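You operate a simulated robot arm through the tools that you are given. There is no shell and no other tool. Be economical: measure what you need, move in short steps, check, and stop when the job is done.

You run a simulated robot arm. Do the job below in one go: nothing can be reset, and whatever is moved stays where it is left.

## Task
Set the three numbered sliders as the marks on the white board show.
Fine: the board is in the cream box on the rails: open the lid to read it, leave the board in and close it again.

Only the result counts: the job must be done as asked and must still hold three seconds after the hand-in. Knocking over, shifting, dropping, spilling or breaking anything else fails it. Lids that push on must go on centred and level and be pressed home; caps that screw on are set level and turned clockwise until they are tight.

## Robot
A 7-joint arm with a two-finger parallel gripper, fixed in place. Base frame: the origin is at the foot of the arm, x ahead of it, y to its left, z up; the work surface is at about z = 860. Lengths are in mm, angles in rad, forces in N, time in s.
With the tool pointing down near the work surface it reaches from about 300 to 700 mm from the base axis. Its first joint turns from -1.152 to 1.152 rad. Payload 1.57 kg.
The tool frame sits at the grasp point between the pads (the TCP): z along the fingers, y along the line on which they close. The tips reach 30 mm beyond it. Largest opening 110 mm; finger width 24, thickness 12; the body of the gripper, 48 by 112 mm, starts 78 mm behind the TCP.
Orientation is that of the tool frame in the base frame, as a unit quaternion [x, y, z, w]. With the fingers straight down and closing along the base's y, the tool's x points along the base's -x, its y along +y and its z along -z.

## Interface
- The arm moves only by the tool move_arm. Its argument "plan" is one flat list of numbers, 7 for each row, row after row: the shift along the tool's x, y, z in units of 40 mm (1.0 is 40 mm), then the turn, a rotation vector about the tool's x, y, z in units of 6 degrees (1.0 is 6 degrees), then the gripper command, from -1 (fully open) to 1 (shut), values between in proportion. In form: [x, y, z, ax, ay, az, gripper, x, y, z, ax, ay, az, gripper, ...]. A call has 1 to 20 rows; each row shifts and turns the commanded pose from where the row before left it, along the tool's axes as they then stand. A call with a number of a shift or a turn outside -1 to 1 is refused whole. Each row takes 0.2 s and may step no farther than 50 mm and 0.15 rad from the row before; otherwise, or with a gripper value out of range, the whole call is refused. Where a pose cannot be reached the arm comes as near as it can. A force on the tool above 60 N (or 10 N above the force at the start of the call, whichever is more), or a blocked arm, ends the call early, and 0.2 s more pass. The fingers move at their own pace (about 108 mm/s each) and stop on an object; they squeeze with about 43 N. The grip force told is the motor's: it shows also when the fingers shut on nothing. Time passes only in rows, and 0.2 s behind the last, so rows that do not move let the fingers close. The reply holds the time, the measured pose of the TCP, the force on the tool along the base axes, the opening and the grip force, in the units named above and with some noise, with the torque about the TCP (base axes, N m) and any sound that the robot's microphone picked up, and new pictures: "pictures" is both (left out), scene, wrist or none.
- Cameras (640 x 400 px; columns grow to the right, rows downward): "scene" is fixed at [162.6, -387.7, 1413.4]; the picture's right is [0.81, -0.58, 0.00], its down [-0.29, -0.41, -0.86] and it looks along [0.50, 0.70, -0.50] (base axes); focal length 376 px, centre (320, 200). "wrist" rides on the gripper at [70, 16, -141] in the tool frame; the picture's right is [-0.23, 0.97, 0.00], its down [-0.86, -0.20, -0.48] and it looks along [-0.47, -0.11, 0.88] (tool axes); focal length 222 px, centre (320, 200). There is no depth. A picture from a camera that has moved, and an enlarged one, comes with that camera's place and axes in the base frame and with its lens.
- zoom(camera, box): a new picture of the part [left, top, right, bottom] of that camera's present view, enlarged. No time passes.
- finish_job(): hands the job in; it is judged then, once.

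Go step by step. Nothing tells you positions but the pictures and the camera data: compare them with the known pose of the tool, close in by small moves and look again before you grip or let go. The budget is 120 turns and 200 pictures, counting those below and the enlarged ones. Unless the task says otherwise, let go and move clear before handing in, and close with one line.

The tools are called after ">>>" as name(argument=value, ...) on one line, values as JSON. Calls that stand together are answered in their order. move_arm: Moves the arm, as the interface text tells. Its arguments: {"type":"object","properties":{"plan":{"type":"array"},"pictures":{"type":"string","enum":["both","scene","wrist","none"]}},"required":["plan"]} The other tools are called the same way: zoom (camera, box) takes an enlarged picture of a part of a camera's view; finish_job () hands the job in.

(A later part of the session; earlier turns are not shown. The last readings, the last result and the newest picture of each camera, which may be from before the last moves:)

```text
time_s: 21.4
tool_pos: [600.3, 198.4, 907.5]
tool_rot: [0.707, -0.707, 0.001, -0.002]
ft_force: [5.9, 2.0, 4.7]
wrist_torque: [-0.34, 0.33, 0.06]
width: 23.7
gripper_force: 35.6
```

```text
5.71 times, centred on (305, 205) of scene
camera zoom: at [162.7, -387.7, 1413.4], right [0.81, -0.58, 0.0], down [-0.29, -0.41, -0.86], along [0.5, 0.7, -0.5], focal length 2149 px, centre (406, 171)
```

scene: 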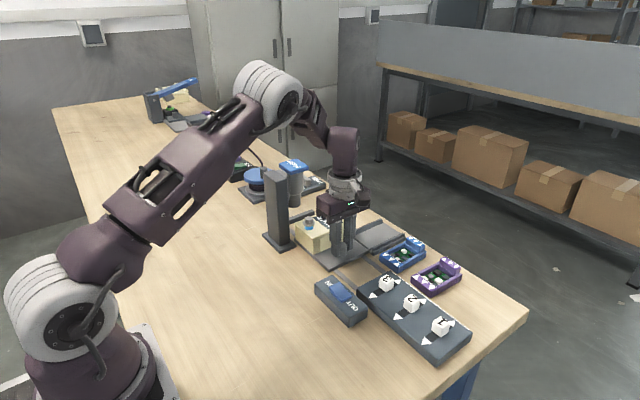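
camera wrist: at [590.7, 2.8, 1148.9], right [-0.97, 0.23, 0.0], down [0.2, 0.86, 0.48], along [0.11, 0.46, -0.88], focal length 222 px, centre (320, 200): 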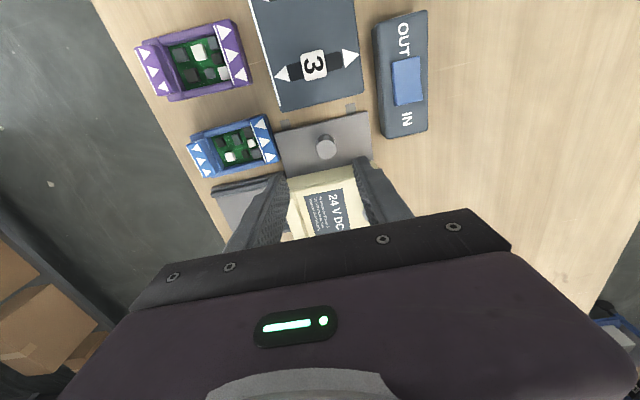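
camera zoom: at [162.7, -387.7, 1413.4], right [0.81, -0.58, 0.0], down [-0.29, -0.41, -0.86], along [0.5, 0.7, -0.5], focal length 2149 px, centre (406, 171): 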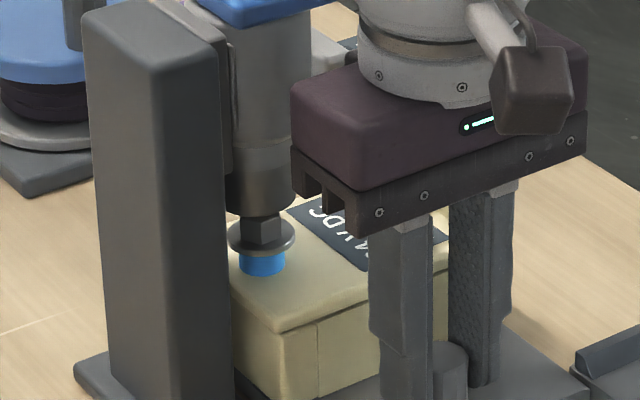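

>>> move_arm(plan=[-0.05, 0, 0, 0, 0, 0, 0.9, -0.05, 0, 0, 0, 0, 0, 0.9, 0, 0, 0, 0, 0, 0, 0.9], pictures="none")

>>> zoom(camera="scene", box=[270, 170, 340, 240])

```text
time_s: 22.2
tool_pos: [601.2, 202.2, 908.0]
tool_rot: [-0.706, 0.708, -0.002, 0.001]
ft_force: [7.9, -0.3, 12.9]
wrist_torque: [0.44, 0.29, -0.1]
width: 23.9
gripper_force: 35.9
```

```text
5.71 times, centred on (305, 205) of scene
camera zoom: at [162.5, -387.8, 1413.4], right [0.81, -0.58, 0.0], down [-0.29, -0.41, -0.86], along [0.5, 0.7, -0.5], focal length 2149 px, centre (406, 171)
```

zoom: 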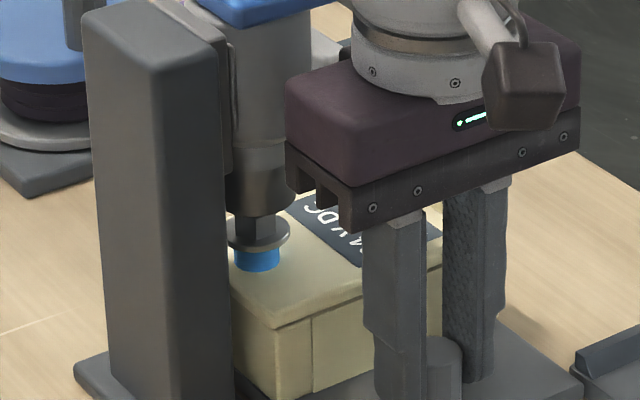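

>>> move_arm(plan=[-0.05, 0, 0, 0, 0, 0, 0.9, -0.05, 0, 0, 0, 0, 0, 0.9, 0, 0, 0, 0, 0, 0, 0.9], pictures="none")

>>> zoom(camera="scene", box=[280, 190, 320, 230])

>>> zoom(camera="wrist", box=[240, 130, 480, 230])

```text
time_s: 23.0
tool_pos: [600.1, 202.7, 908.0]
tool_rot: [-0.706, 0.708, -0.004, -0.001]
ft_force: [9.4, -22.7, 13.5]
wrist_torque: [-0.66, 0.2, -0.04]
width: 23.6
gripper_force: 35.2
```

```text
10.00 times, centred on (300, 210) of scene
camera zoom: at [162.5, -388.4, 1413.2], right [0.81, -0.58, 0.0], down [-0.29, -0.41, -0.86], along [0.5, 0.7, -0.5], focal length 3761 px, centre (520, 100)
```

zoom: 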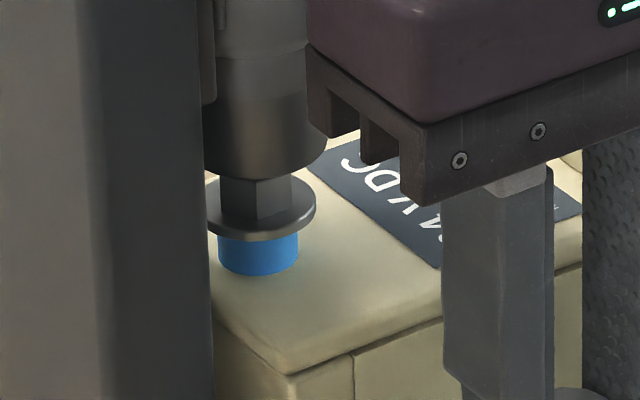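

```text
2.67 times, centred on (360, 180) of wrist
camera zoom: at [583.9, 134.5, 1049.5], right [-0.97, 0.23, 0.0], down [0.2, 0.86, 0.47], along [0.11, 0.46, -0.88], focal length 592 px, centre (213, 253)
```

zoom: 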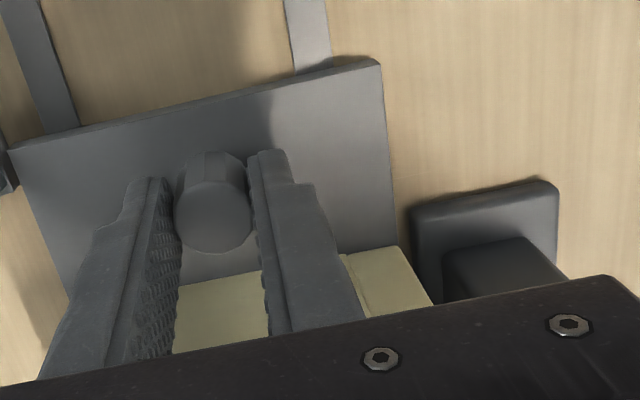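

The sled reached its stop with the screw under the driver. I relax, release the peg, back off and rise to view the PUSH cap.

>>> move_arm(plan=[0.05, 0, 0, 0, 0, 0, 0.9, 0, 0, 0, 0, 0, 0, 0, 0, 0, 0, 0, 0, 0, 0, 0, 0, 0, 0, 0, 0, 0, 0.7, 0, 0, 0, 0, 0, 0, 0, 0, -1, 0, 0, 0, 0, 0, 0, -1, 0, 0, 0, 0, 0, 0, -1, 0, 0, 0, 0.5, 0, 0, -1, 0, 0, 0, 1, 0, 0, -1, 0, 0, 0, 1, 0, 0, -1, 0, 0, 0, 1])

>>> zoom(camera="scene", box=[260, 150, 340, 240])

```text
time_s: 25.4
tool_pos: [598.2, 178.4, 1148.7]
tool_rot: [-0.707, 0.707, -0.001, 0.001]
ft_force: [-0.1, 0.1, 0.0]
wrist_torque: [0.02, 0.01, 0.01]
width: 0.1
gripper_force: 21.4
camera wrist: at [581.6, 108.2, 1290.9], right [-0.97, 0.23, 0.0], down [0.2, 0.86, 0.48], along [0.11, 0.46, -0.88], focal length 222 px, centre (320, 200)
```

scene: 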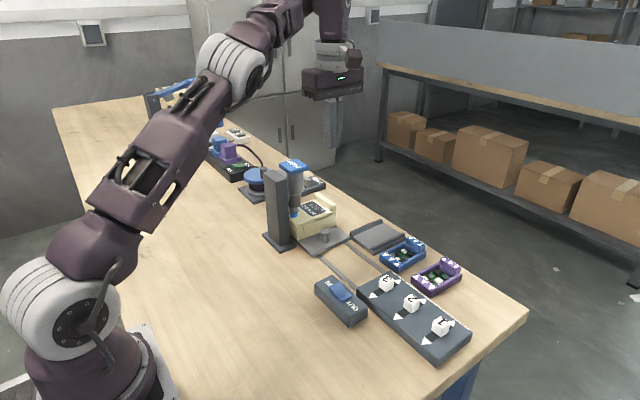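
wrist: 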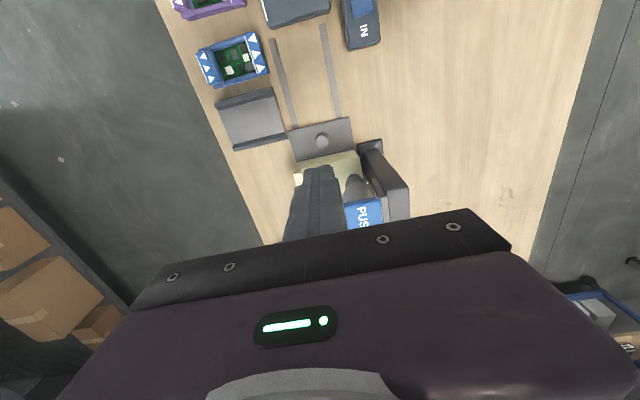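

```text
4.44 times, centred on (300, 195) of scene
camera zoom: at [162.5, -387.7, 1413.4], right [0.81, -0.58, 0.0], down [-0.29, -0.41, -0.86], along [0.5, 0.7, -0.5], focal length 1672 px, centre (409, 222)
```

zoom: 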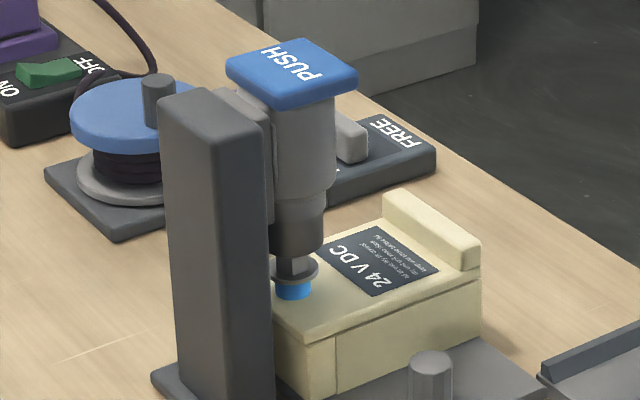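

The cap is centred at about (563,275) with its top near z≈1052. I move over it and descend to just above.

>>> move_arm(plan=[-0.8, 0.3, 0, 0, 0, 0, 1, -0.8, 0.3, 0, 0, 0, 0, 1, -0.78, 0.27, 0, 0, 0, 0, 1, 0, 0, 0.9, 0, 0, 0, 1, 0, 0, 0.3, 0, 0, 0, 1])

>>> zoom(camera="scene", box=[260, 130, 340, 220])

```text
time_s: 26.6
tool_pos: [562.6, 271.6, 1097.9]
tool_rot: [-0.707, 0.707, -0.002, -0.001]
ft_force: [0.2, 0.2, -0.4]
wrist_torque: [0.04, -0.02, -0.01]
width: 0.0
gripper_force: 22.0
camera wrist: at [547.1, 202.7, 1239.7], right [-0.97, 0.23, 0.0], down [0.2, 0.86, 0.48], along [0.11, 0.46, -0.88], focal length 222 px, centre (320, 200)
```

scene: 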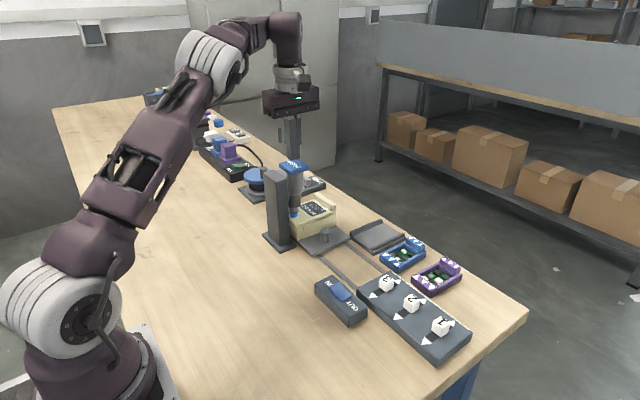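
wrist: 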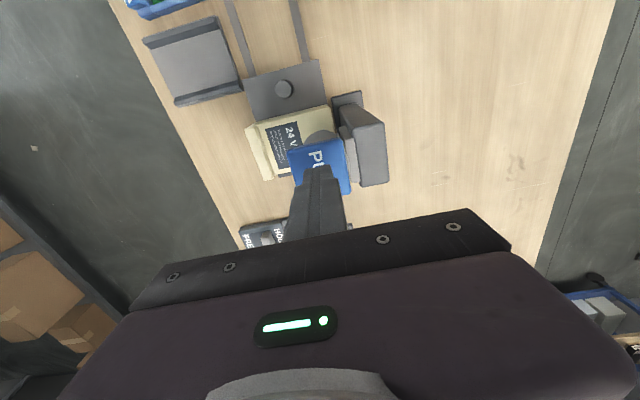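

```text
4.44 times, centred on (300, 175) of scene
camera zoom: at [162.6, -387.7, 1413.4], right [0.81, -0.58, 0.0], down [-0.29, -0.41, -0.86], along [0.5, 0.7, -0.5], focal length 1672 px, centre (409, 311)
```

zoom: 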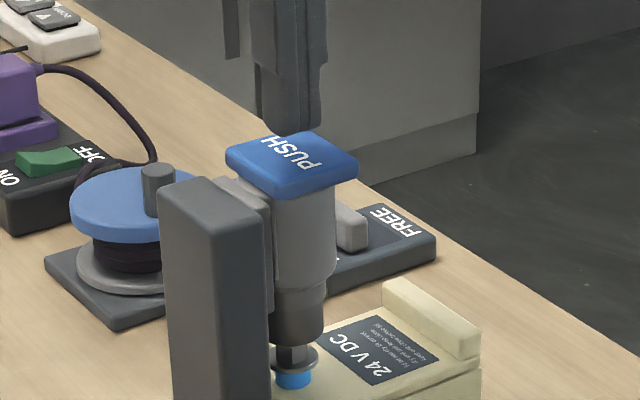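

>>> move_arm(plan=[0, 0, 0.3, 0, 0, 0, 1, 0, 0, 0.15, 0, 0, 0, 1, 0, 0, 0.1, 0, 0, 0, 1, 0, 0, 0.1, 0, 0, 0, 1, 0, 0, 0.1, 0, 0, 0, 1, 0, 0, 0.1, 0, 0, 0, 1], pictures="none")

>>> zoom(camera="scene", box=[260, 140, 340, 230])

```text
time_s: 28.0
tool_pos: [563.0, 271.3, 1073.1]
tool_rot: [-0.706, 0.708, -0.002, 0.005]
ft_force: [-8.0, -4.6, 12.2]
wrist_torque: [-0.21, 0.34, -0.06]
width: 0.1
gripper_force: 20.9
stopped in row 6: the force on the tool passed its limit at 67 N (the readings are from after the stop); the commanded pose is now the measured one
```

```text
4.44 times, centred on (300, 185) of scene
camera zoom: at [162.1, -387.9, 1413.4], right [0.81, -0.58, 0.0], down [-0.29, -0.41, -0.86], along [0.5, 0.7, -0.5], focal length 1672 px, centre (409, 267)
```

zoom: 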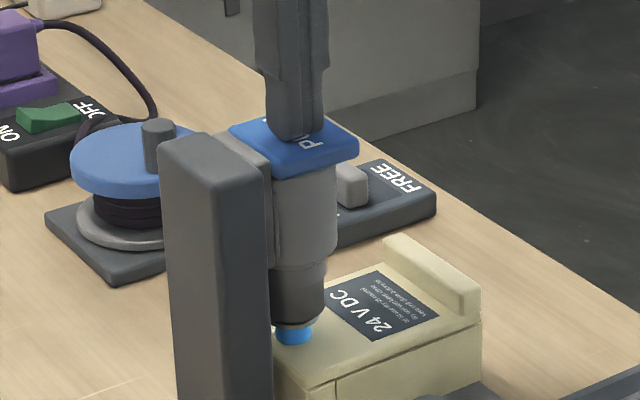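

The driver seated over the screw head, nothing heard yet. I hold it down with moderate force for a while.

>>> move_arm(plan=[0, 0, 0.05, 0, 0, 0, 1, 0, 0, 0, 0, 0, 0, 1, 0, 0, 0, 0, 0, 0, 1, 0, 0, 0.03, 0, 0, 0, 1, 0, 0, 0, 0, 0, 0, 1, 0, 0, 0, 0, 0, 0, 1, 0, 0, 0, 0, 0, 0, 1, 0, 0, 0, 0, 0, 0, 1], pictures="none")

>>> zoom(camera="scene", box=[260, 140, 340, 230])

```text
time_s: 29.0
tool_pos: [563.9, 271.7, 1071.6]
tool_rot: [-0.707, 0.707, -0.004, 0.008]
ft_force: [-10.0, -4.7, 13.2]
wrist_torque: [-0.26, 0.39, -0.1]
width: 0.0
gripper_force: 21.4
stopped in row 4: the force on the tool passed its limit at 62 N (the readings are from after the stop); the commanded pose is now the measured one
```

```text
4.44 times, centred on (300, 185) of scene
camera zoom: at [162.1, -387.9, 1413.4], right [0.81, -0.58, 0.0], down [-0.29, -0.41, -0.86], along [0.5, 0.7, -0.5], focal length 1672 px, centre (409, 267)
```

zoom: 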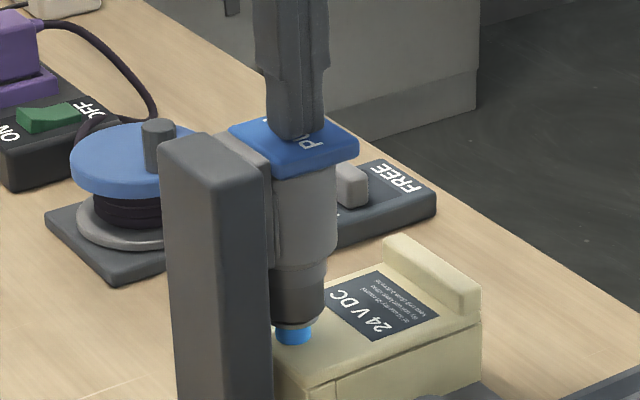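

>>> move_arm(plan=[0, 0, 0.04, 0, 0, 0, 1, 0, 0, 0, 0, 0, 0, 1, 0, 0, 0, 0, 0, 0, 1, 0, 0, 0, 0, 0, 0, 1, 0, 0, 0, 0, 0, 0, 1, 0, 0, 0, 0, 0, 0, 1, 0, 0, 0, 0, 0, 0, 1, 0, 0, 0, 0, 0, 0, 1, 0, 0, 0, 0, 0, 0, 1, 0, 0, 0, 0, 0, 0, 1], pictures="none")

>>> zoom(camera="scene", box=[280, 190, 320, 230])

```text
time_s: 31.2
tool_pos: [563.9, 271.7, 1072.4]
tool_rot: [-0.707, 0.707, -0.005, 0.009]
ft_force: [-11.6, -3.2, 48.5]
wrist_torque: [-0.54, 0.57, -0.09]
width: 0.0
gripper_force: 21.1
```

```text
10.00 times, centred on (300, 210) of scene
camera zoom: at [161.3, -388.2, 1413.4], right [0.81, -0.58, 0.0], down [-0.29, -0.41, -0.86], along [0.5, 0.7, -0.5], focal length 3761 px, centre (520, 100)
```

zoom: 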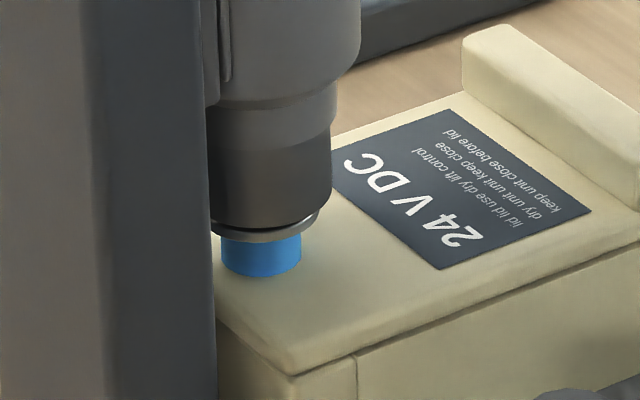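

Held at 48 N for 2 s without any drive; maybe the driver isn't powered or the screw is already out. I lift off and inspect the surroundings.

>>> move_arm(plan=[0, 0, -0.5, 0, 0, 0, 1, 0, 0, -1, 0, 0, 0, 1, 0, 0, -1, 0, 0, 0, 1])

>>> zoom(camera="scene", box=[280, 190, 320, 230])

>>> zoom(camera="scene", box=[190, 120, 330, 210])

>>> zoom(camera="scene", box=[130, 70, 230, 150])

```text
time_s: 32.0
tool_pos: [562.3, 271.4, 1149.3]
tool_rot: [0.707, -0.707, 0.004, -0.008]
ft_force: [-0.1, 0.8, 0.6]
wrist_torque: [-0.02, 0.0, -0.01]
width: 0.0
gripper_force: 21.3
out of reach, approached as far as the arm can: row 3
camera wrist: at [545.2, 201.2, 1290.7], right [-0.97, 0.23, -0.01], down [0.19, 0.85, 0.49], along [0.12, 0.47, -0.87], focal length 222 px, centre (320, 200)
```

scene: 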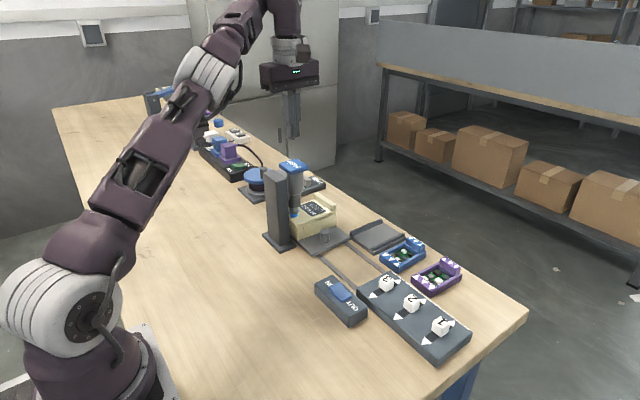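
wrist: 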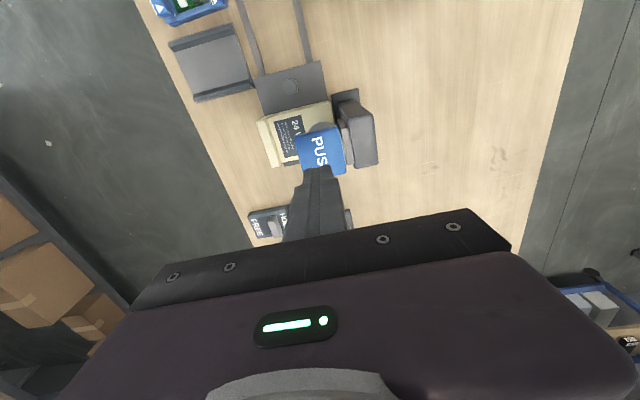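

```text
10.00 times, centred on (300, 210) of scene
camera zoom: at [162.5, -387.7, 1413.4], right [0.81, -0.58, 0.0], down [-0.29, -0.41, -0.86], along [0.5, 0.7, -0.5], focal length 3761 px, centre (520, 100)
```

zoom: 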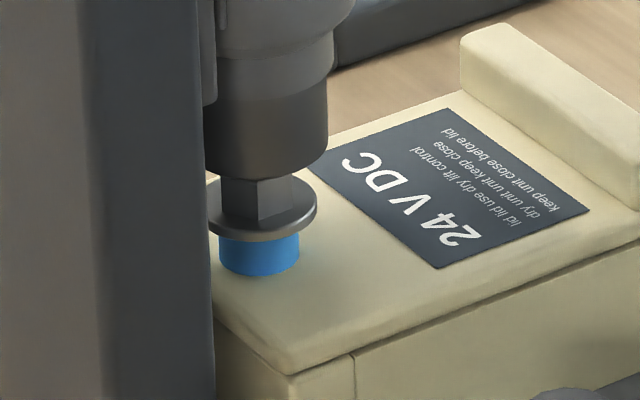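

```text
4.44 times, centred on (260, 165) of scene
camera zoom: at [162.5, -387.7, 1413.4], right [0.81, -0.58, 0.0], down [-0.29, -0.41, -0.86], along [0.5, 0.7, -0.5], focal length 1672 px, centre (587, 356)
```

zoom: 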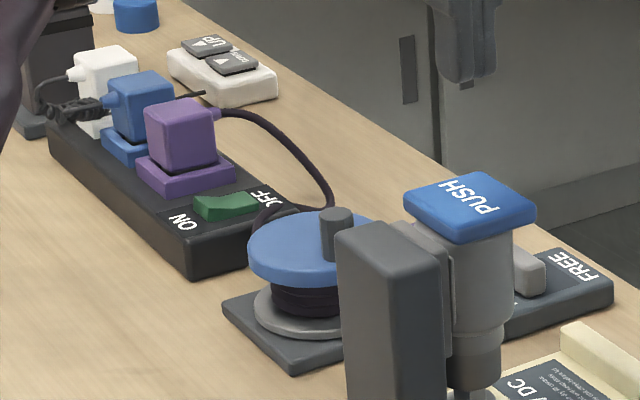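

```text
5.00 times, centred on (180, 110) of scene
camera zoom: at [162.5, -387.7, 1413.4], right [0.81, -0.58, 0.0], down [-0.29, -0.41, -0.86], along [0.5, 0.7, -0.5], focal length 1881 px, centre (1020, 650)
```

zoom: 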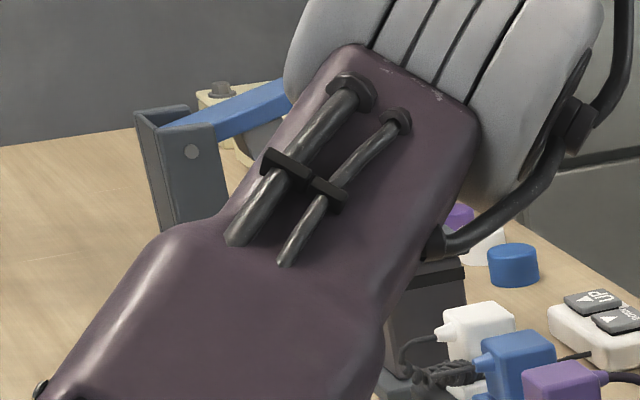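

>>> zoom(camera="scene", box=[220, 150, 270, 190])

>>> zoom(camera="scene", box=[310, 270, 380, 330])

>>> zoom(camera="wrist", box=[230, 60, 400, 180])

```text
10.00 times, centred on (245, 170) of scene
camera zoom: at [162.5, -387.7, 1413.4], right [0.81, -0.58, 0.0], down [-0.29, -0.41, -0.86], along [0.5, 0.7, -0.5], focal length 3761 px, centre (1070, 500)
```

zoom: 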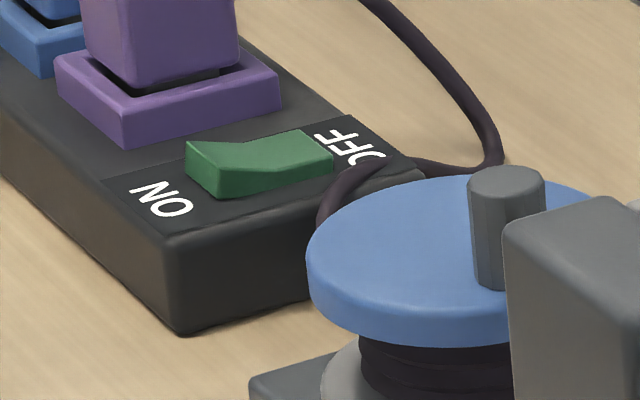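

```text
6.67 times, centred on (345, 300) of scene
camera zoom: at [162.5, -387.7, 1413.4], right [0.81, -0.58, 0.0], down [-0.29, -0.41, -0.86], along [0.5, 0.7, -0.5], focal length 2508 px, centre (153, -467)
```

zoom: 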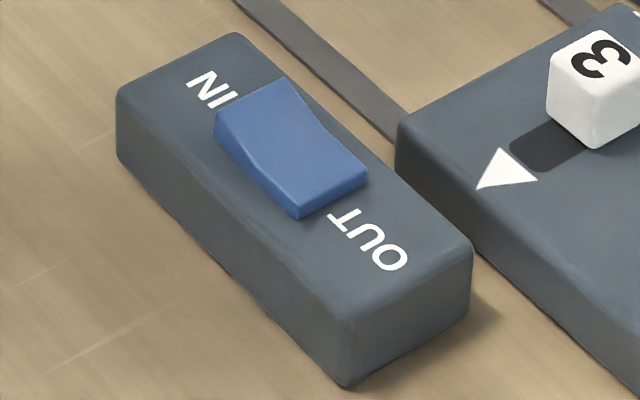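

```text
3.33 times, centred on (315, 120) of wrist
camera zoom: at [545.2, 201.2, 1290.7], right [-0.97, 0.23, -0.01], down [0.19, 0.85, 0.49], along [0.12, 0.47, -0.87], focal length 740 px, centre (337, 467)
```

zoom: 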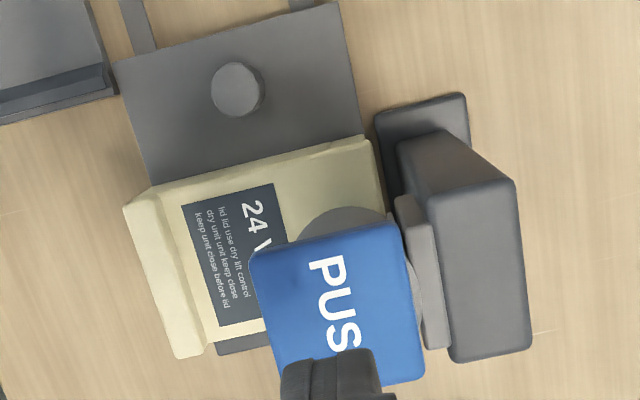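

The green strip switch is off and the screw seems unchanged. I'll pull the sled back and test the lid again before anything else: return to the peg.

>>> move_arm(plan=[0.8, -0.3, 0, 0, 0, 0, 0, 0.8, -0.3, 0, 0, 0, 0, 0, 0.7, -0.33, 0, 0, 0, 0, 0, 0, 0, 1, 0, 0, 0, 0, 0, 0, 1, 0, 0, 0, 0, 0, 0, 1, 0, 0, 0, 0, 0, 0, 1, 0, 0, 0, 0, 0, 0, 1, 0, 0, 0, 0, 0, 0, 0.97, 0, 0, 0, 0], pictures="wrist")

```text
time_s: 34.0
tool_pos: [606.3, 179.1, 908.7]
tool_rot: [-0.706, 0.708, -0.004, 0.007]
ft_force: [-0.4, 0.2, -1.0]
wrist_torque: [0.0, 0.01, -0.01]
width: 55.1
gripper_force: 0.1
camera wrist: at [588.4, 109.3, 1049.7], right [-0.97, 0.23, -0.01], down [0.19, 0.85, 0.49], along [0.12, 0.47, -0.87], focal length 222 px, centre (320, 200)
```

wrist: 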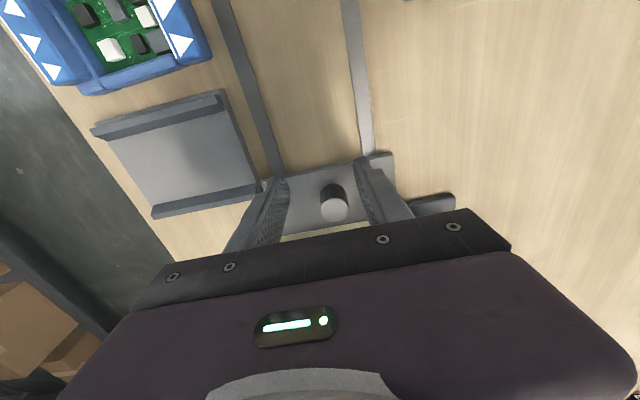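

>>> move_arm(plan=[-0.3, 0.15, 0, -0.15, 0.04, 0, 0, -0.28, 0, 0, 0, 0, 0, 0.2, 0, 0, 0, 0, 0, 0, 0.7, 0, 0, 0, 0, 0, 0, 0.9, 0.5, 0, 0, 0, 0, 0, 0.9, 1, 0, 0, 0, 0, 0, 0.9, 1, 0, 0, 0, 0, 0, 0.9], pictures="none")

>>> zoom(camera="scene", box=[280, 190, 400, 280])

```text
time_s: 35.6
tool_pos: [600.1, 104.2, 910.5]
tool_rot: [-0.707, 0.708, -0.002, 0.002]
ft_force: [31.4, 0.4, -5.4]
wrist_torque: [-1.08, -0.28, -0.01]
width: 23.6
gripper_force: 36.3
```

```text
4.44 times, centred on (340, 235) of scene
camera zoom: at [163.5, -387.6, 1413.3], right [0.81, -0.58, 0.0], down [-0.29, -0.41, -0.86], along [0.5, 0.7, -0.5], focal length 1672 px, centre (231, 44)
```

zoom: 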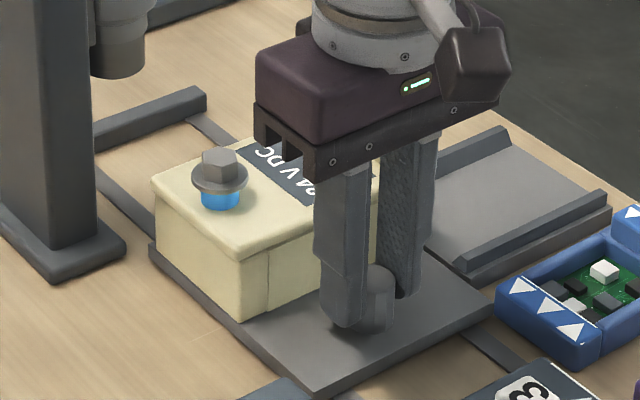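

>>> move_arm(plan=[0.4, -0.05, 0, 0, 0, 0, 0.9, 0.38, 0, 0, 0, 0, 0, 0.9, 0, 0, 0, 0, 0, 0, 0, 0, 0, 0, 0, 0, 0, 0, 0, 0, -1, 0, 0, 0, 0, 0, 0, -1, 0, 0, 0, 0, -0.6, 0.3, 0, 0, 0, 0, 0, -0.6, 0.3, 0, 0, 0, 0, 0, -0.6, 0.31, 0, 0, 0, 0, 0, 0, 0, 0.5, 0, 0, 0, 0])

>>> zoom(camera="wrist", box=[220, 110, 420, 230])

>>> zoom(camera="scene", box=[280, 190, 400, 280])

```text
time_s: 37.8
tool_pos: [564.0, 145.9, 971.7]
tool_rot: [0.707, -0.707, -0.001, -0.001]
ft_force: [0.0, 0.8, -0.8]
wrist_torque: [0.01, -0.01, -0.03]
width: 55.1
gripper_force: 0.1
camera wrist: at [548.5, 76.2, 1112.4], right [-0.97, 0.23, 0.0], down [0.2, 0.85, 0.48], along [0.11, 0.47, -0.88], focal length 222 px, centre (320, 200)
```

scene: 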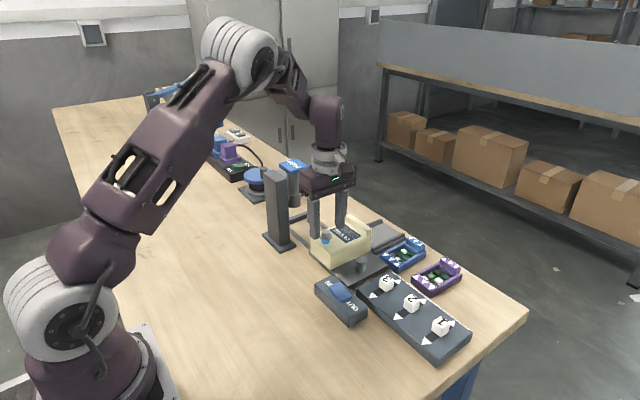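
wrist: 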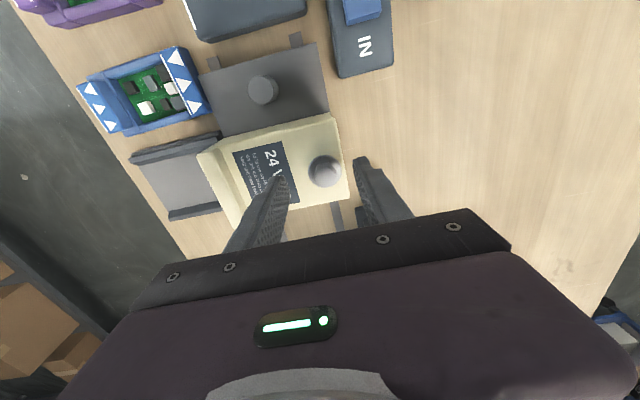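

```text
3.20 times, centred on (320, 170) of wrist
camera zoom: at [548.5, 76.2, 1112.4], right [-0.97, 0.23, 0.0], down [0.2, 0.85, 0.48], along [0.11, 0.47, -0.88], focal length 711 px, centre (320, 296)
```

zoom: 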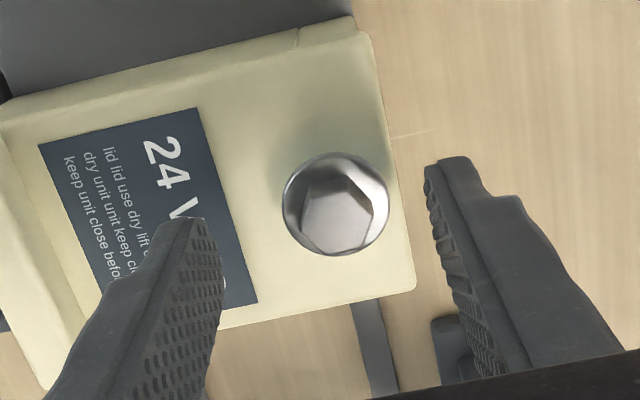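

```text
4.44 times, centred on (340, 235) of scene
camera zoom: at [162.6, -387.7, 1413.4], right [0.81, -0.58, 0.0], down [-0.29, -0.41, -0.86], along [0.5, 0.7, -0.5], focal length 1672 px, centre (231, 44)
```

zoom: 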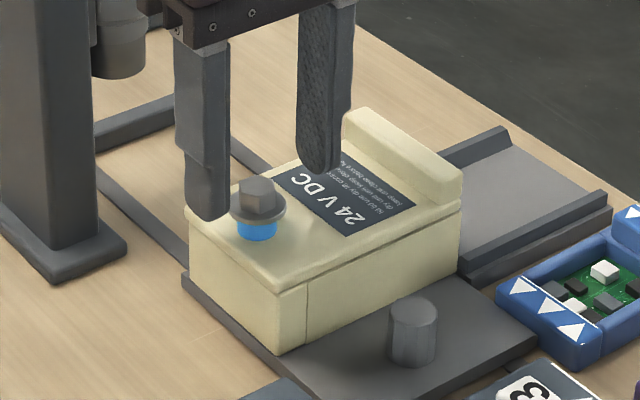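

>>> move_arm(plan=[-0.03, 0.04, 0.54, 0, 0, 0, 0, 0, 0, 0, 0, 0, 0, 0.4, 0, 0, 0, 0, 0, 0, 0.9, 0, 0, 0, 0, 0, 0, 0.9, 0, 0, -0.1, 0, 0, 0, 0.9, 0, 0, -0.1, 0, 0, 0, 0.9, 0, 0, -0.1, 0, 0, 0, 0.9, 0, 0, -0.1, 0, 0, 0, 0.9], pictures="none")

>>> zoom(camera="scene", box=[280, 190, 400, 280])

```text
time_s: 39.6
tool_pos: [561.6, 147.1, 964.5]
tool_rot: [-0.706, 0.708, 0.001, 0.0]
ft_force: [-27.1, 0.3, -9.3]
wrist_torque: [0.04, 0.65, -0.09]
width: 29.9
gripper_force: 14.1
```

```text
4.44 times, centred on (340, 235) of scene
camera zoom: at [162.0, -387.6, 1413.5], right [0.81, -0.58, 0.0], down [-0.29, -0.41, -0.86], along [0.5, 0.7, -0.5], focal length 1672 px, centre (231, 44)
```

zoom: 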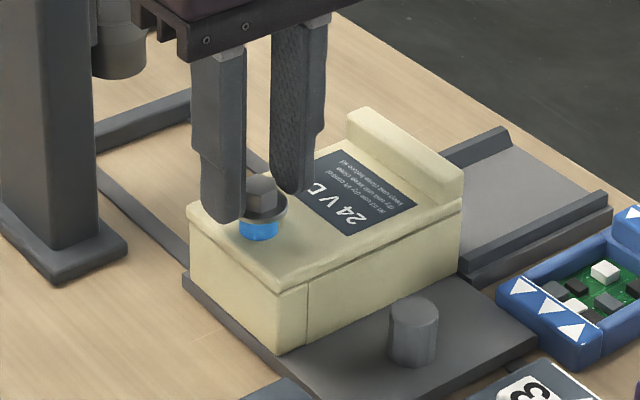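

The fingers slipped off; the lid is still screwed down. Looking back, the sled's end stop overshot the driver axis by about 3 mm, so I'll realign it. First back to the peg.

>>> move_arm(plan=[0, 0, 0, 0, 0, 0, 0, 0, 0, -0.6, 0, 0, 0, 0, 0.6, -0.32, 0, 0, 0, 0, 0, 0.6, -0.32, 0, 0, 0, 0, 0, 0.65, -0.34, 0, 0, 0, 0, 0, 0, 0, 1, 0, 0, 0, 0, 0, 0, 0.9, 0, 0, 0, 0, 0, 0, 0, 0, 0, 0, 0.4, 0, 0, 0, 0, 0, 0, 0.9, 0, 0, 0, 0, 0, 0, 0.9], pictures="none")

>>> zoom(camera="scene", box=[280, 190, 400, 280])

```text
time_s: 41.8
tool_pos: [599.9, 69.8, 911.7]
tool_rot: [-0.707, 0.707, 0.002, -0.002]
ft_force: [-11.8, 0.9, -0.9]
wrist_torque: [-0.24, 0.02, 0.05]
width: 23.5
gripper_force: 35.6
```

```text
4.44 times, centred on (340, 235) of scene
camera zoom: at [162.2, -387.7, 1413.4], right [0.81, -0.58, 0.0], down [-0.29, -0.41, -0.86], along [0.5, 0.7, -0.5], focal length 1672 px, centre (231, 44)
```

zoom: 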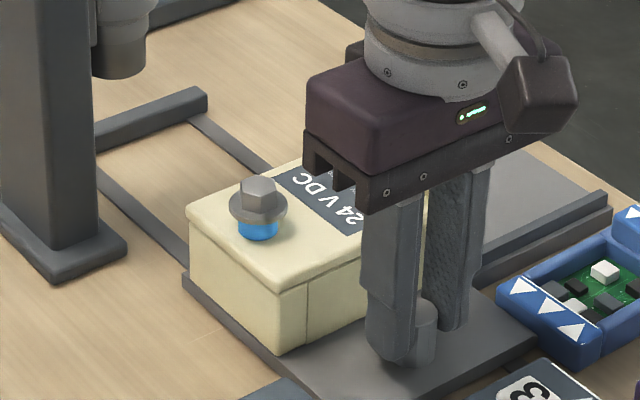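

>>> move_arm(plan=[-0.4, 0, 0, 0, 0, 0, 0.9, -0.6, 0, 0, 0, 0, 0, 0.9, -0.6, 0, 0, 0, 0, 0, 0.9, -0.6, 0, 0, 0, 0, 0, 0.9, -0.5, 0, 0, 0, 0, 0, 0.9, -0.3, 0, 0, 0, 0, 0, 0.9, -0.1, 0, 0, 0, 0, 0, 0.9, 0, 0, 0, 0, 0, 0, 0.9], pictures="none")

>>> zoom(camera="scene", box=[280, 190, 320, 230])

>>> zoom(camera="scene", box=[260, 150, 340, 240])

```text
time_s: 43.6
tool_pos: [599.4, 197.2, 913.2]
tool_rot: [0.707, -0.707, -0.002, 0.0]
ft_force: [-30.1, 4.4, -11.0]
wrist_torque: [0.19, 0.34, 0.22]
width: 23.7
gripper_force: 35.6
```

```text
10.00 times, centred on (300, 210) of scene
camera zoom: at [162.0, -387.5, 1413.5], right [0.81, -0.58, 0.0], down [-0.29, -0.41, -0.86], along [0.5, 0.7, -0.5], focal length 3761 px, centre (520, 100)
```

zoom: 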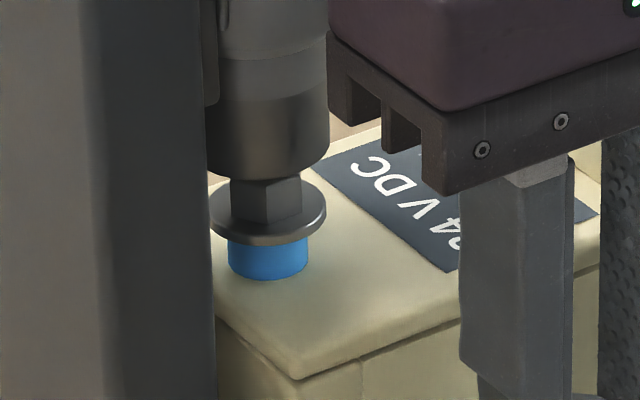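

```text
4.44 times, centred on (300, 195) of scene
camera zoom: at [162.0, -387.5, 1413.5], right [0.81, -0.58, 0.0], down [-0.29, -0.41, -0.86], along [0.5, 0.7, -0.5], focal length 1672 px, centre (409, 222)
```

zoom: 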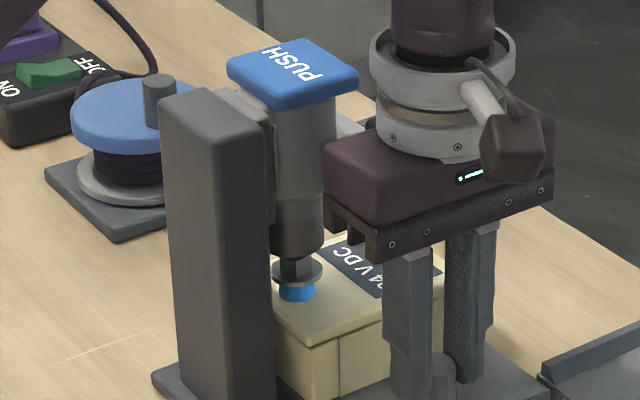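

Now the screw sits centred under the driver axis. I release the peg without moving it and go back to the PUSH cap.

>>> move_arm(plan=[0, 0.04, 0, 0, 0, 0, 0.9, 0, 0, 0, 0, 0, 0, 0, 0, 0, 0, 0, 0, 0, 0, 0.5, 0, 0, 0, 0, 0, 0, 0, 0, -1, 0, 0, 0, 0, 0, 0, -1, 0, 0, 0, 0, 0, 0, -1, 0, 0, 0, 0.5, 0, 0, -1, 0, 0, 0, 1, 0, 0, -1, 0, 0, 0, 1, 0, 0, -0.8, 0, 0, 0, 1, -0.8, 0.3, 0, 0, 0, 0, 1, -0.8, 0.3, 0, 0, 0, 0, 1, -0.8, 0.27, 0, 0, 0, 0, 1, 0, 0, 0.8, 0, 0, 0, 1, 0, 0, 0.3, 0, 0, 0, 1])

>>> zoom(camera="scene", box=[280, 190, 320, 230])

```text
time_s: 46.8
tool_pos: [563.7, 268.6, 1103.0]
tool_rot: [0.707, -0.707, 0.0, 0.0]
ft_force: [-0.2, 1.1, 0.4]
wrist_torque: [0.0, -0.03, -0.03]
width: 0.1
gripper_force: 21.4
out of reach, approached as far as the arm can: row 13
camera wrist: at [548.6, 198.6, 1243.6], right [-0.97, 0.23, 0.0], down [0.2, 0.85, 0.48], along [0.11, 0.47, -0.88], focal length 222 px, centre (320, 200)
```

scene: 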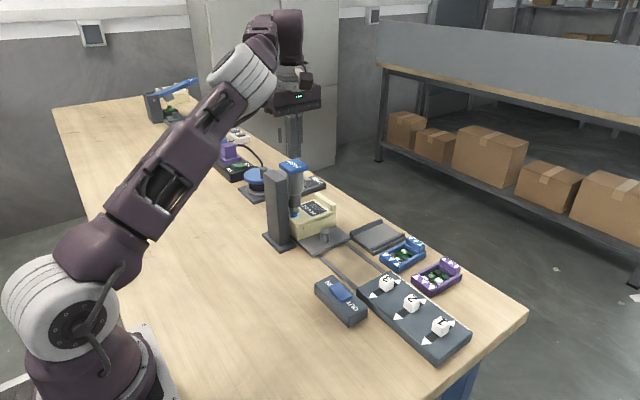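
wrist: 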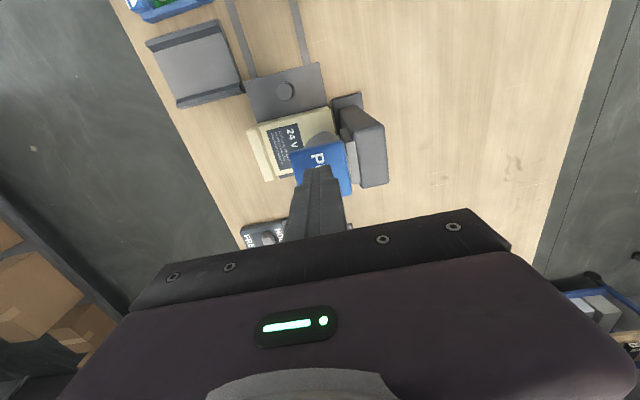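

```text
10.00 times, centred on (300, 210) of scene
camera zoom: at [162.6, -387.7, 1413.4], right [0.81, -0.58, 0.0], down [-0.29, -0.41, -0.86], along [0.5, 0.7, -0.5], focal length 3761 px, centre (520, 100)
```

zoom: 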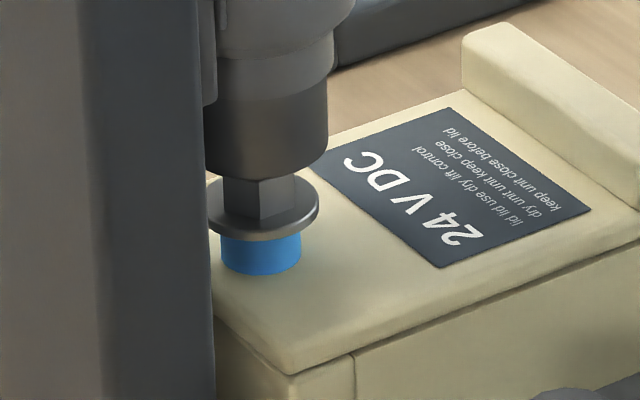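

>>> move_arm(plan=[0, -0.05, 0.3, 0, 0, 0, 1, 0, 0, 0.25, 0, 0, 0, 1, 0, 0, 0.1, 0, 0, 0, 1, 0, 0, 0.05, 0, 0, 0, 1, 0, 0, 0.05, 0, 0, 0, 1, 0, 0, 0, 0, 0, 0, 1, 0, 0, 0, 0, 0, 0, 1, 0, 0, 0, 0, 0, 0, 1, 0, 0, 0, 0, 0, 0, 1, 0, 0, 0, 0, 0, 0, 1, 0, 0, 0, 0, 0, 0, 1], pictures="none")

>>> zoom(camera="scene", box=[280, 190, 320, 230])

```text
time_s: 49.2
tool_pos: [567.8, 267.9, 1072.4]
tool_rot: [0.708, -0.707, 0.0, -0.001]
ft_force: [0.2, -1.1, 7.1]
wrist_torque: [-0.12, -0.03, 0.03]
width: 0.0
gripper_force: 21.4
```

```text
10.00 times, centred on (300, 210) of scene
camera zoom: at [162.5, -387.8, 1413.4], right [0.81, -0.58, 0.0], down [-0.29, -0.41, -0.86], along [0.5, 0.7, -0.5], focal length 3761 px, centre (520, 100)
```

zoom: 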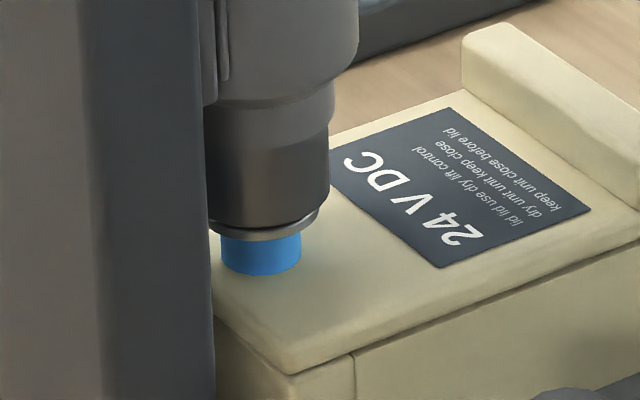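

>>> move_arm(plan=[0, 0, 0.04, 0, 0, 0, 1, 0, 0, 0, 0, 0, 0, 1, 0, 0, 0.03, 0, 0, 0, 1, 0, 0, 0, 0, 0, 0, 1, 0, 0, 0, 0, 0, 0, 1, 0, 0, 0, 0, 0, 0, 1, 0, 0, 0, 0, 0, 0, 1, 0, 0, 0, 0, 0, 0, 1], pictures="none")

>>> zoom(camera="scene", box=[280, 190, 320, 230])

```text
time_s: 51.0
tool_pos: [567.8, 267.4, 1071.3]
tool_rot: [-0.707, 0.707, -0.001, 0.003]
ft_force: [10.8, 5.8, 52.9]
wrist_torque: [-0.37, -0.21, 0.07]
width: 0.0
gripper_force: 21.3
```

```text
10.00 times, centred on (300, 210) of scene
camera zoom: at [161.9, -388.0, 1413.4], right [0.81, -0.58, 0.0], down [-0.29, -0.41, -0.86], along [0.5, 0.7, -0.5], focal length 3761 px, centre (520, 100)
```

zoom: 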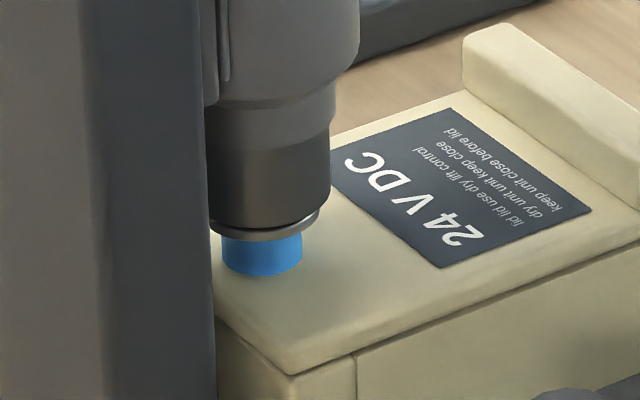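

Still nothing at 53 N; the exposed blue collar may mean the screw is already out, and the raised bar may be the lid's handle. I go back to the peg to pull the sled out.

>>> move_arm(plan=[0, 0, -0.5, 0, 0, 0, 0.5, 0, 0, -1, 0, 0, 0, 0, 0.8, -0.27, 0, 0, 0, 0, 0, 0.8, -0.27, 0, 0, 0, 0, 0, 0.6, -0.27, 0, 0, 0, 0, 0, 0, 0, 1, 0, 0, 0, 0, 0, 0, 1, 0, 0, 0, 0, 0, 0, 1, 0, 0, 0, 0, 0, 0, 1, 0, 0, 0, 0, 0, 0, 1, 0, 0, 0, 0, 0, 0, 0.55, 0, 0, 0, 0], pictures="none")

```text
time_s: 53.4
tool_pos: [598.7, 181.8, 904.9]
tool_rot: [0.708, -0.707, -0.001, -0.002]
ft_force: [0.0, -0.8, -0.2]
wrist_torque: [-0.02, 0.0, -0.01]
width: 54.9
gripper_force: 0.0
```

>>> move_arm(plan=[-0.5, -0.05, -0.05, 0, 0, 0, 0, 0, 0, 0, 0, 0, 0, 0.5, 0, 0, 0, 0, 0, 0, 0.9, 0, 0, 0, 0, 0, 0, 0.9, 0.5, 0, 0, 0, 0, 0, 0.9, 0.8, 0, 0, 0, 0, 0, 0.9, 0.8, 0, 0, 0, 0, 0, 0.9, 0.8, 0, 0, 0, 0, 0, 0.9, 0.35, 0, 0, 0, 0, 0, 0.9, 0, 0, 0, 0, 0, 0, 0, 0, 0, 0, 0, 0, 0, 0, 0, 0, -1, 0, 0, 0, 0, 0, 0, -1, 0, 0, 0, 0])

```text
time_s: 56.2
tool_pos: [601.5, 70.8, 988.3]
tool_rot: [0.708, -0.707, -0.001, -0.001]
ft_force: [0.7, 0.5, -0.1]
wrist_torque: [-0.01, 0.01, -0.02]
width: 55.3
gripper_force: 0.1
camera wrist: at [585.8, 1.1, 1129.9], right [-0.97, 0.23, 0.0], down [0.2, 0.85, 0.48], along [0.11, 0.47, -0.88], focal length 222 px, centre (320, 200)
```

scene: 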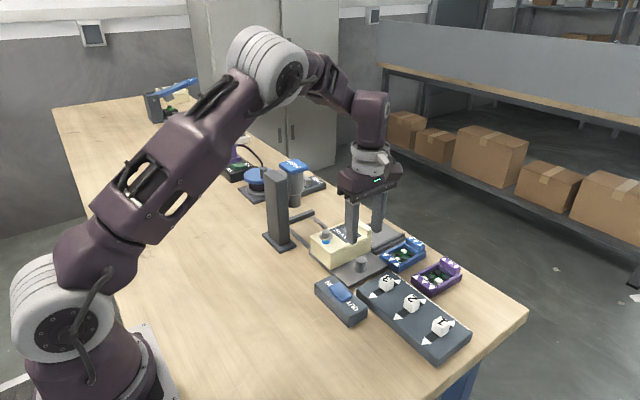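
wrist: 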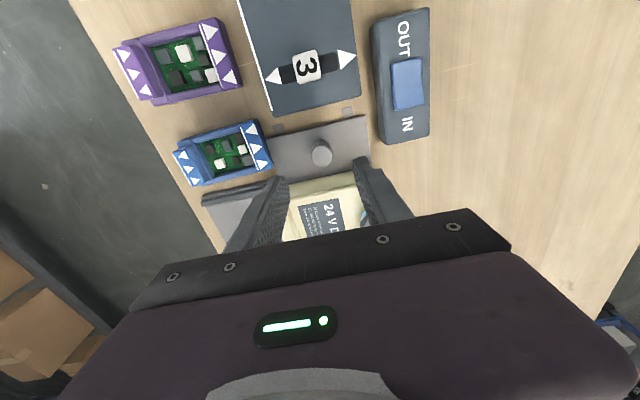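

Now I move over the raised bar (about x 657, y 147).

>>> move_arm(plan=[-0.6, -0.46, 0, 0, 0, 0, 0, -0.6, -0.46, 0, 0, 0, 0, 0, -0.7, -0.47, 0, 0, 0, 0, 0, 0, 0, 0.6, 0, 0, 0, 0], pictures="none")

>>> zoom(camera="wrist", box=[220, 110, 420, 230])

>>> zoom(camera="scene", box=[300, 190, 400, 270])

```text
time_s: 57.2
tool_pos: [656.0, 146.9, 965.3]
tool_rot: [-0.707, 0.707, 0.001, 0.0]
ft_force: [-0.1, -0.2, -0.2]
wrist_torque: [0.0, 0.01, -0.01]
width: 55.0
gripper_force: 0.1
```

```text
3.20 times, centred on (320, 170) of wrist
camera zoom: at [641.8, 76.7, 1105.3], right [-0.97, 0.23, 0.0], down [0.2, 0.85, 0.48], along [0.11, 0.47, -0.88], focal length 711 px, centre (320, 296)
```

zoom: 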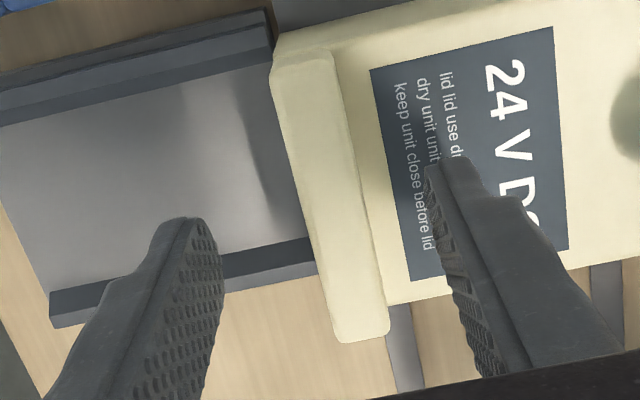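

```text
5.00 times, centred on (350, 230) of scene
camera zoom: at [162.6, -387.7, 1413.4], right [0.81, -0.58, 0.0], down [-0.29, -0.41, -0.86], along [0.5, 0.7, -0.5], focal length 1881 px, centre (170, 50)
```

zoom: 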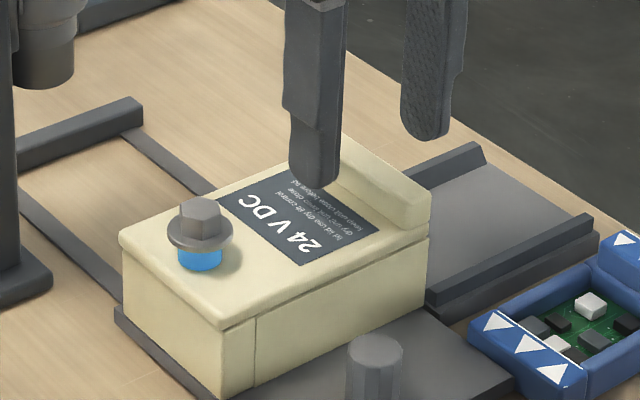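

>>> move_arm(plan=[0, 0, 0.5, 0, 0, 0, 0, 0, 0, 0, 0, 0, 0, 0.4, 0, 0, 0, 0, 0, 0, 0.9, 0, 0, 0, 0, 0, 0, 0.9, 0, 0, -0.1, 0, 0, 0, 0.9, 0, 0, -0.1, 0, 0, 0, 0.9], pictures="none")

>>> zoom(camera="scene", box=[300, 190, 400, 270])

```text
time_s: 57.7
tool_pos: [657.5, 147.7, 950.7]
tool_rot: [0.707, -0.707, 0.0, -0.002]
ft_force: [-2.2, 0.8, 11.8]
wrist_torque: [-0.1, 0.33, -0.03]
width: 35.1
gripper_force: 1.2
stopped in row 2: the force on the tool passed its limit at 66 N (the readings are from after the stop); the commanded pose is now the measured one
```

```text
5.00 times, centred on (350, 230) of scene
camera zoom: at [162.3, -387.7, 1413.4], right [0.81, -0.58, 0.0], down [-0.29, -0.41, -0.86], along [0.5, 0.7, -0.5], focal length 1881 px, centre (170, 50)
```

zoom: 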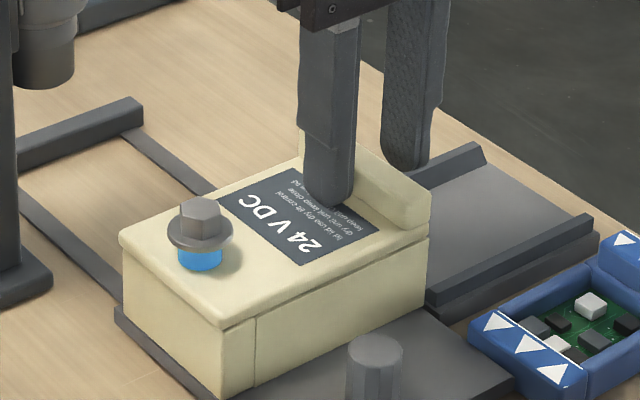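

The finger touched the lid top. I raise 3 mm, close on the bar and lift a little.

>>> move_arm(plan=[0, 0.05, -0.06, 0, 0, 0, 0.4, 0, 0, 0, 0, 0, 0, 0.9, 0, 0, 0, 0, 0, 0, 0.9, 0, 0, 0, 0, 0, 0, 0.9, 0, 0, -0.08, 0, 0, 0, 0.9, 0, 0, -0.08, 0, 0, 0, 0.9, 0, 0, -0.08, 0, 0, 0, 0.9], pictures="none")

>>> zoom(camera="scene", box=[300, 190, 400, 270])

```text
time_s: 59.3
tool_pos: [653.3, 146.4, 959.9]
tool_rot: [-0.707, 0.707, 0.002, -0.001]
ft_force: [-21.3, -1.5, -26.0]
wrist_torque: [-0.08, 0.39, 0.03]
width: 15.9
gripper_force: 31.7
```

```text
5.00 times, centred on (350, 230) of scene
camera zoom: at [162.5, -387.6, 1413.4], right [0.81, -0.58, 0.0], down [-0.29, -0.41, -0.86], along [0.5, 0.7, -0.5], focal length 1881 px, centre (170, 50)
```

zoom: 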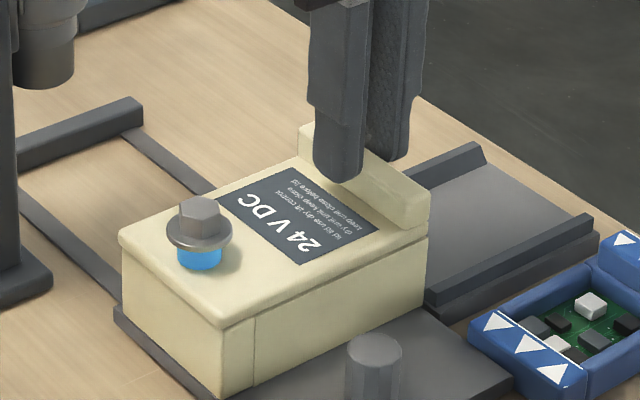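

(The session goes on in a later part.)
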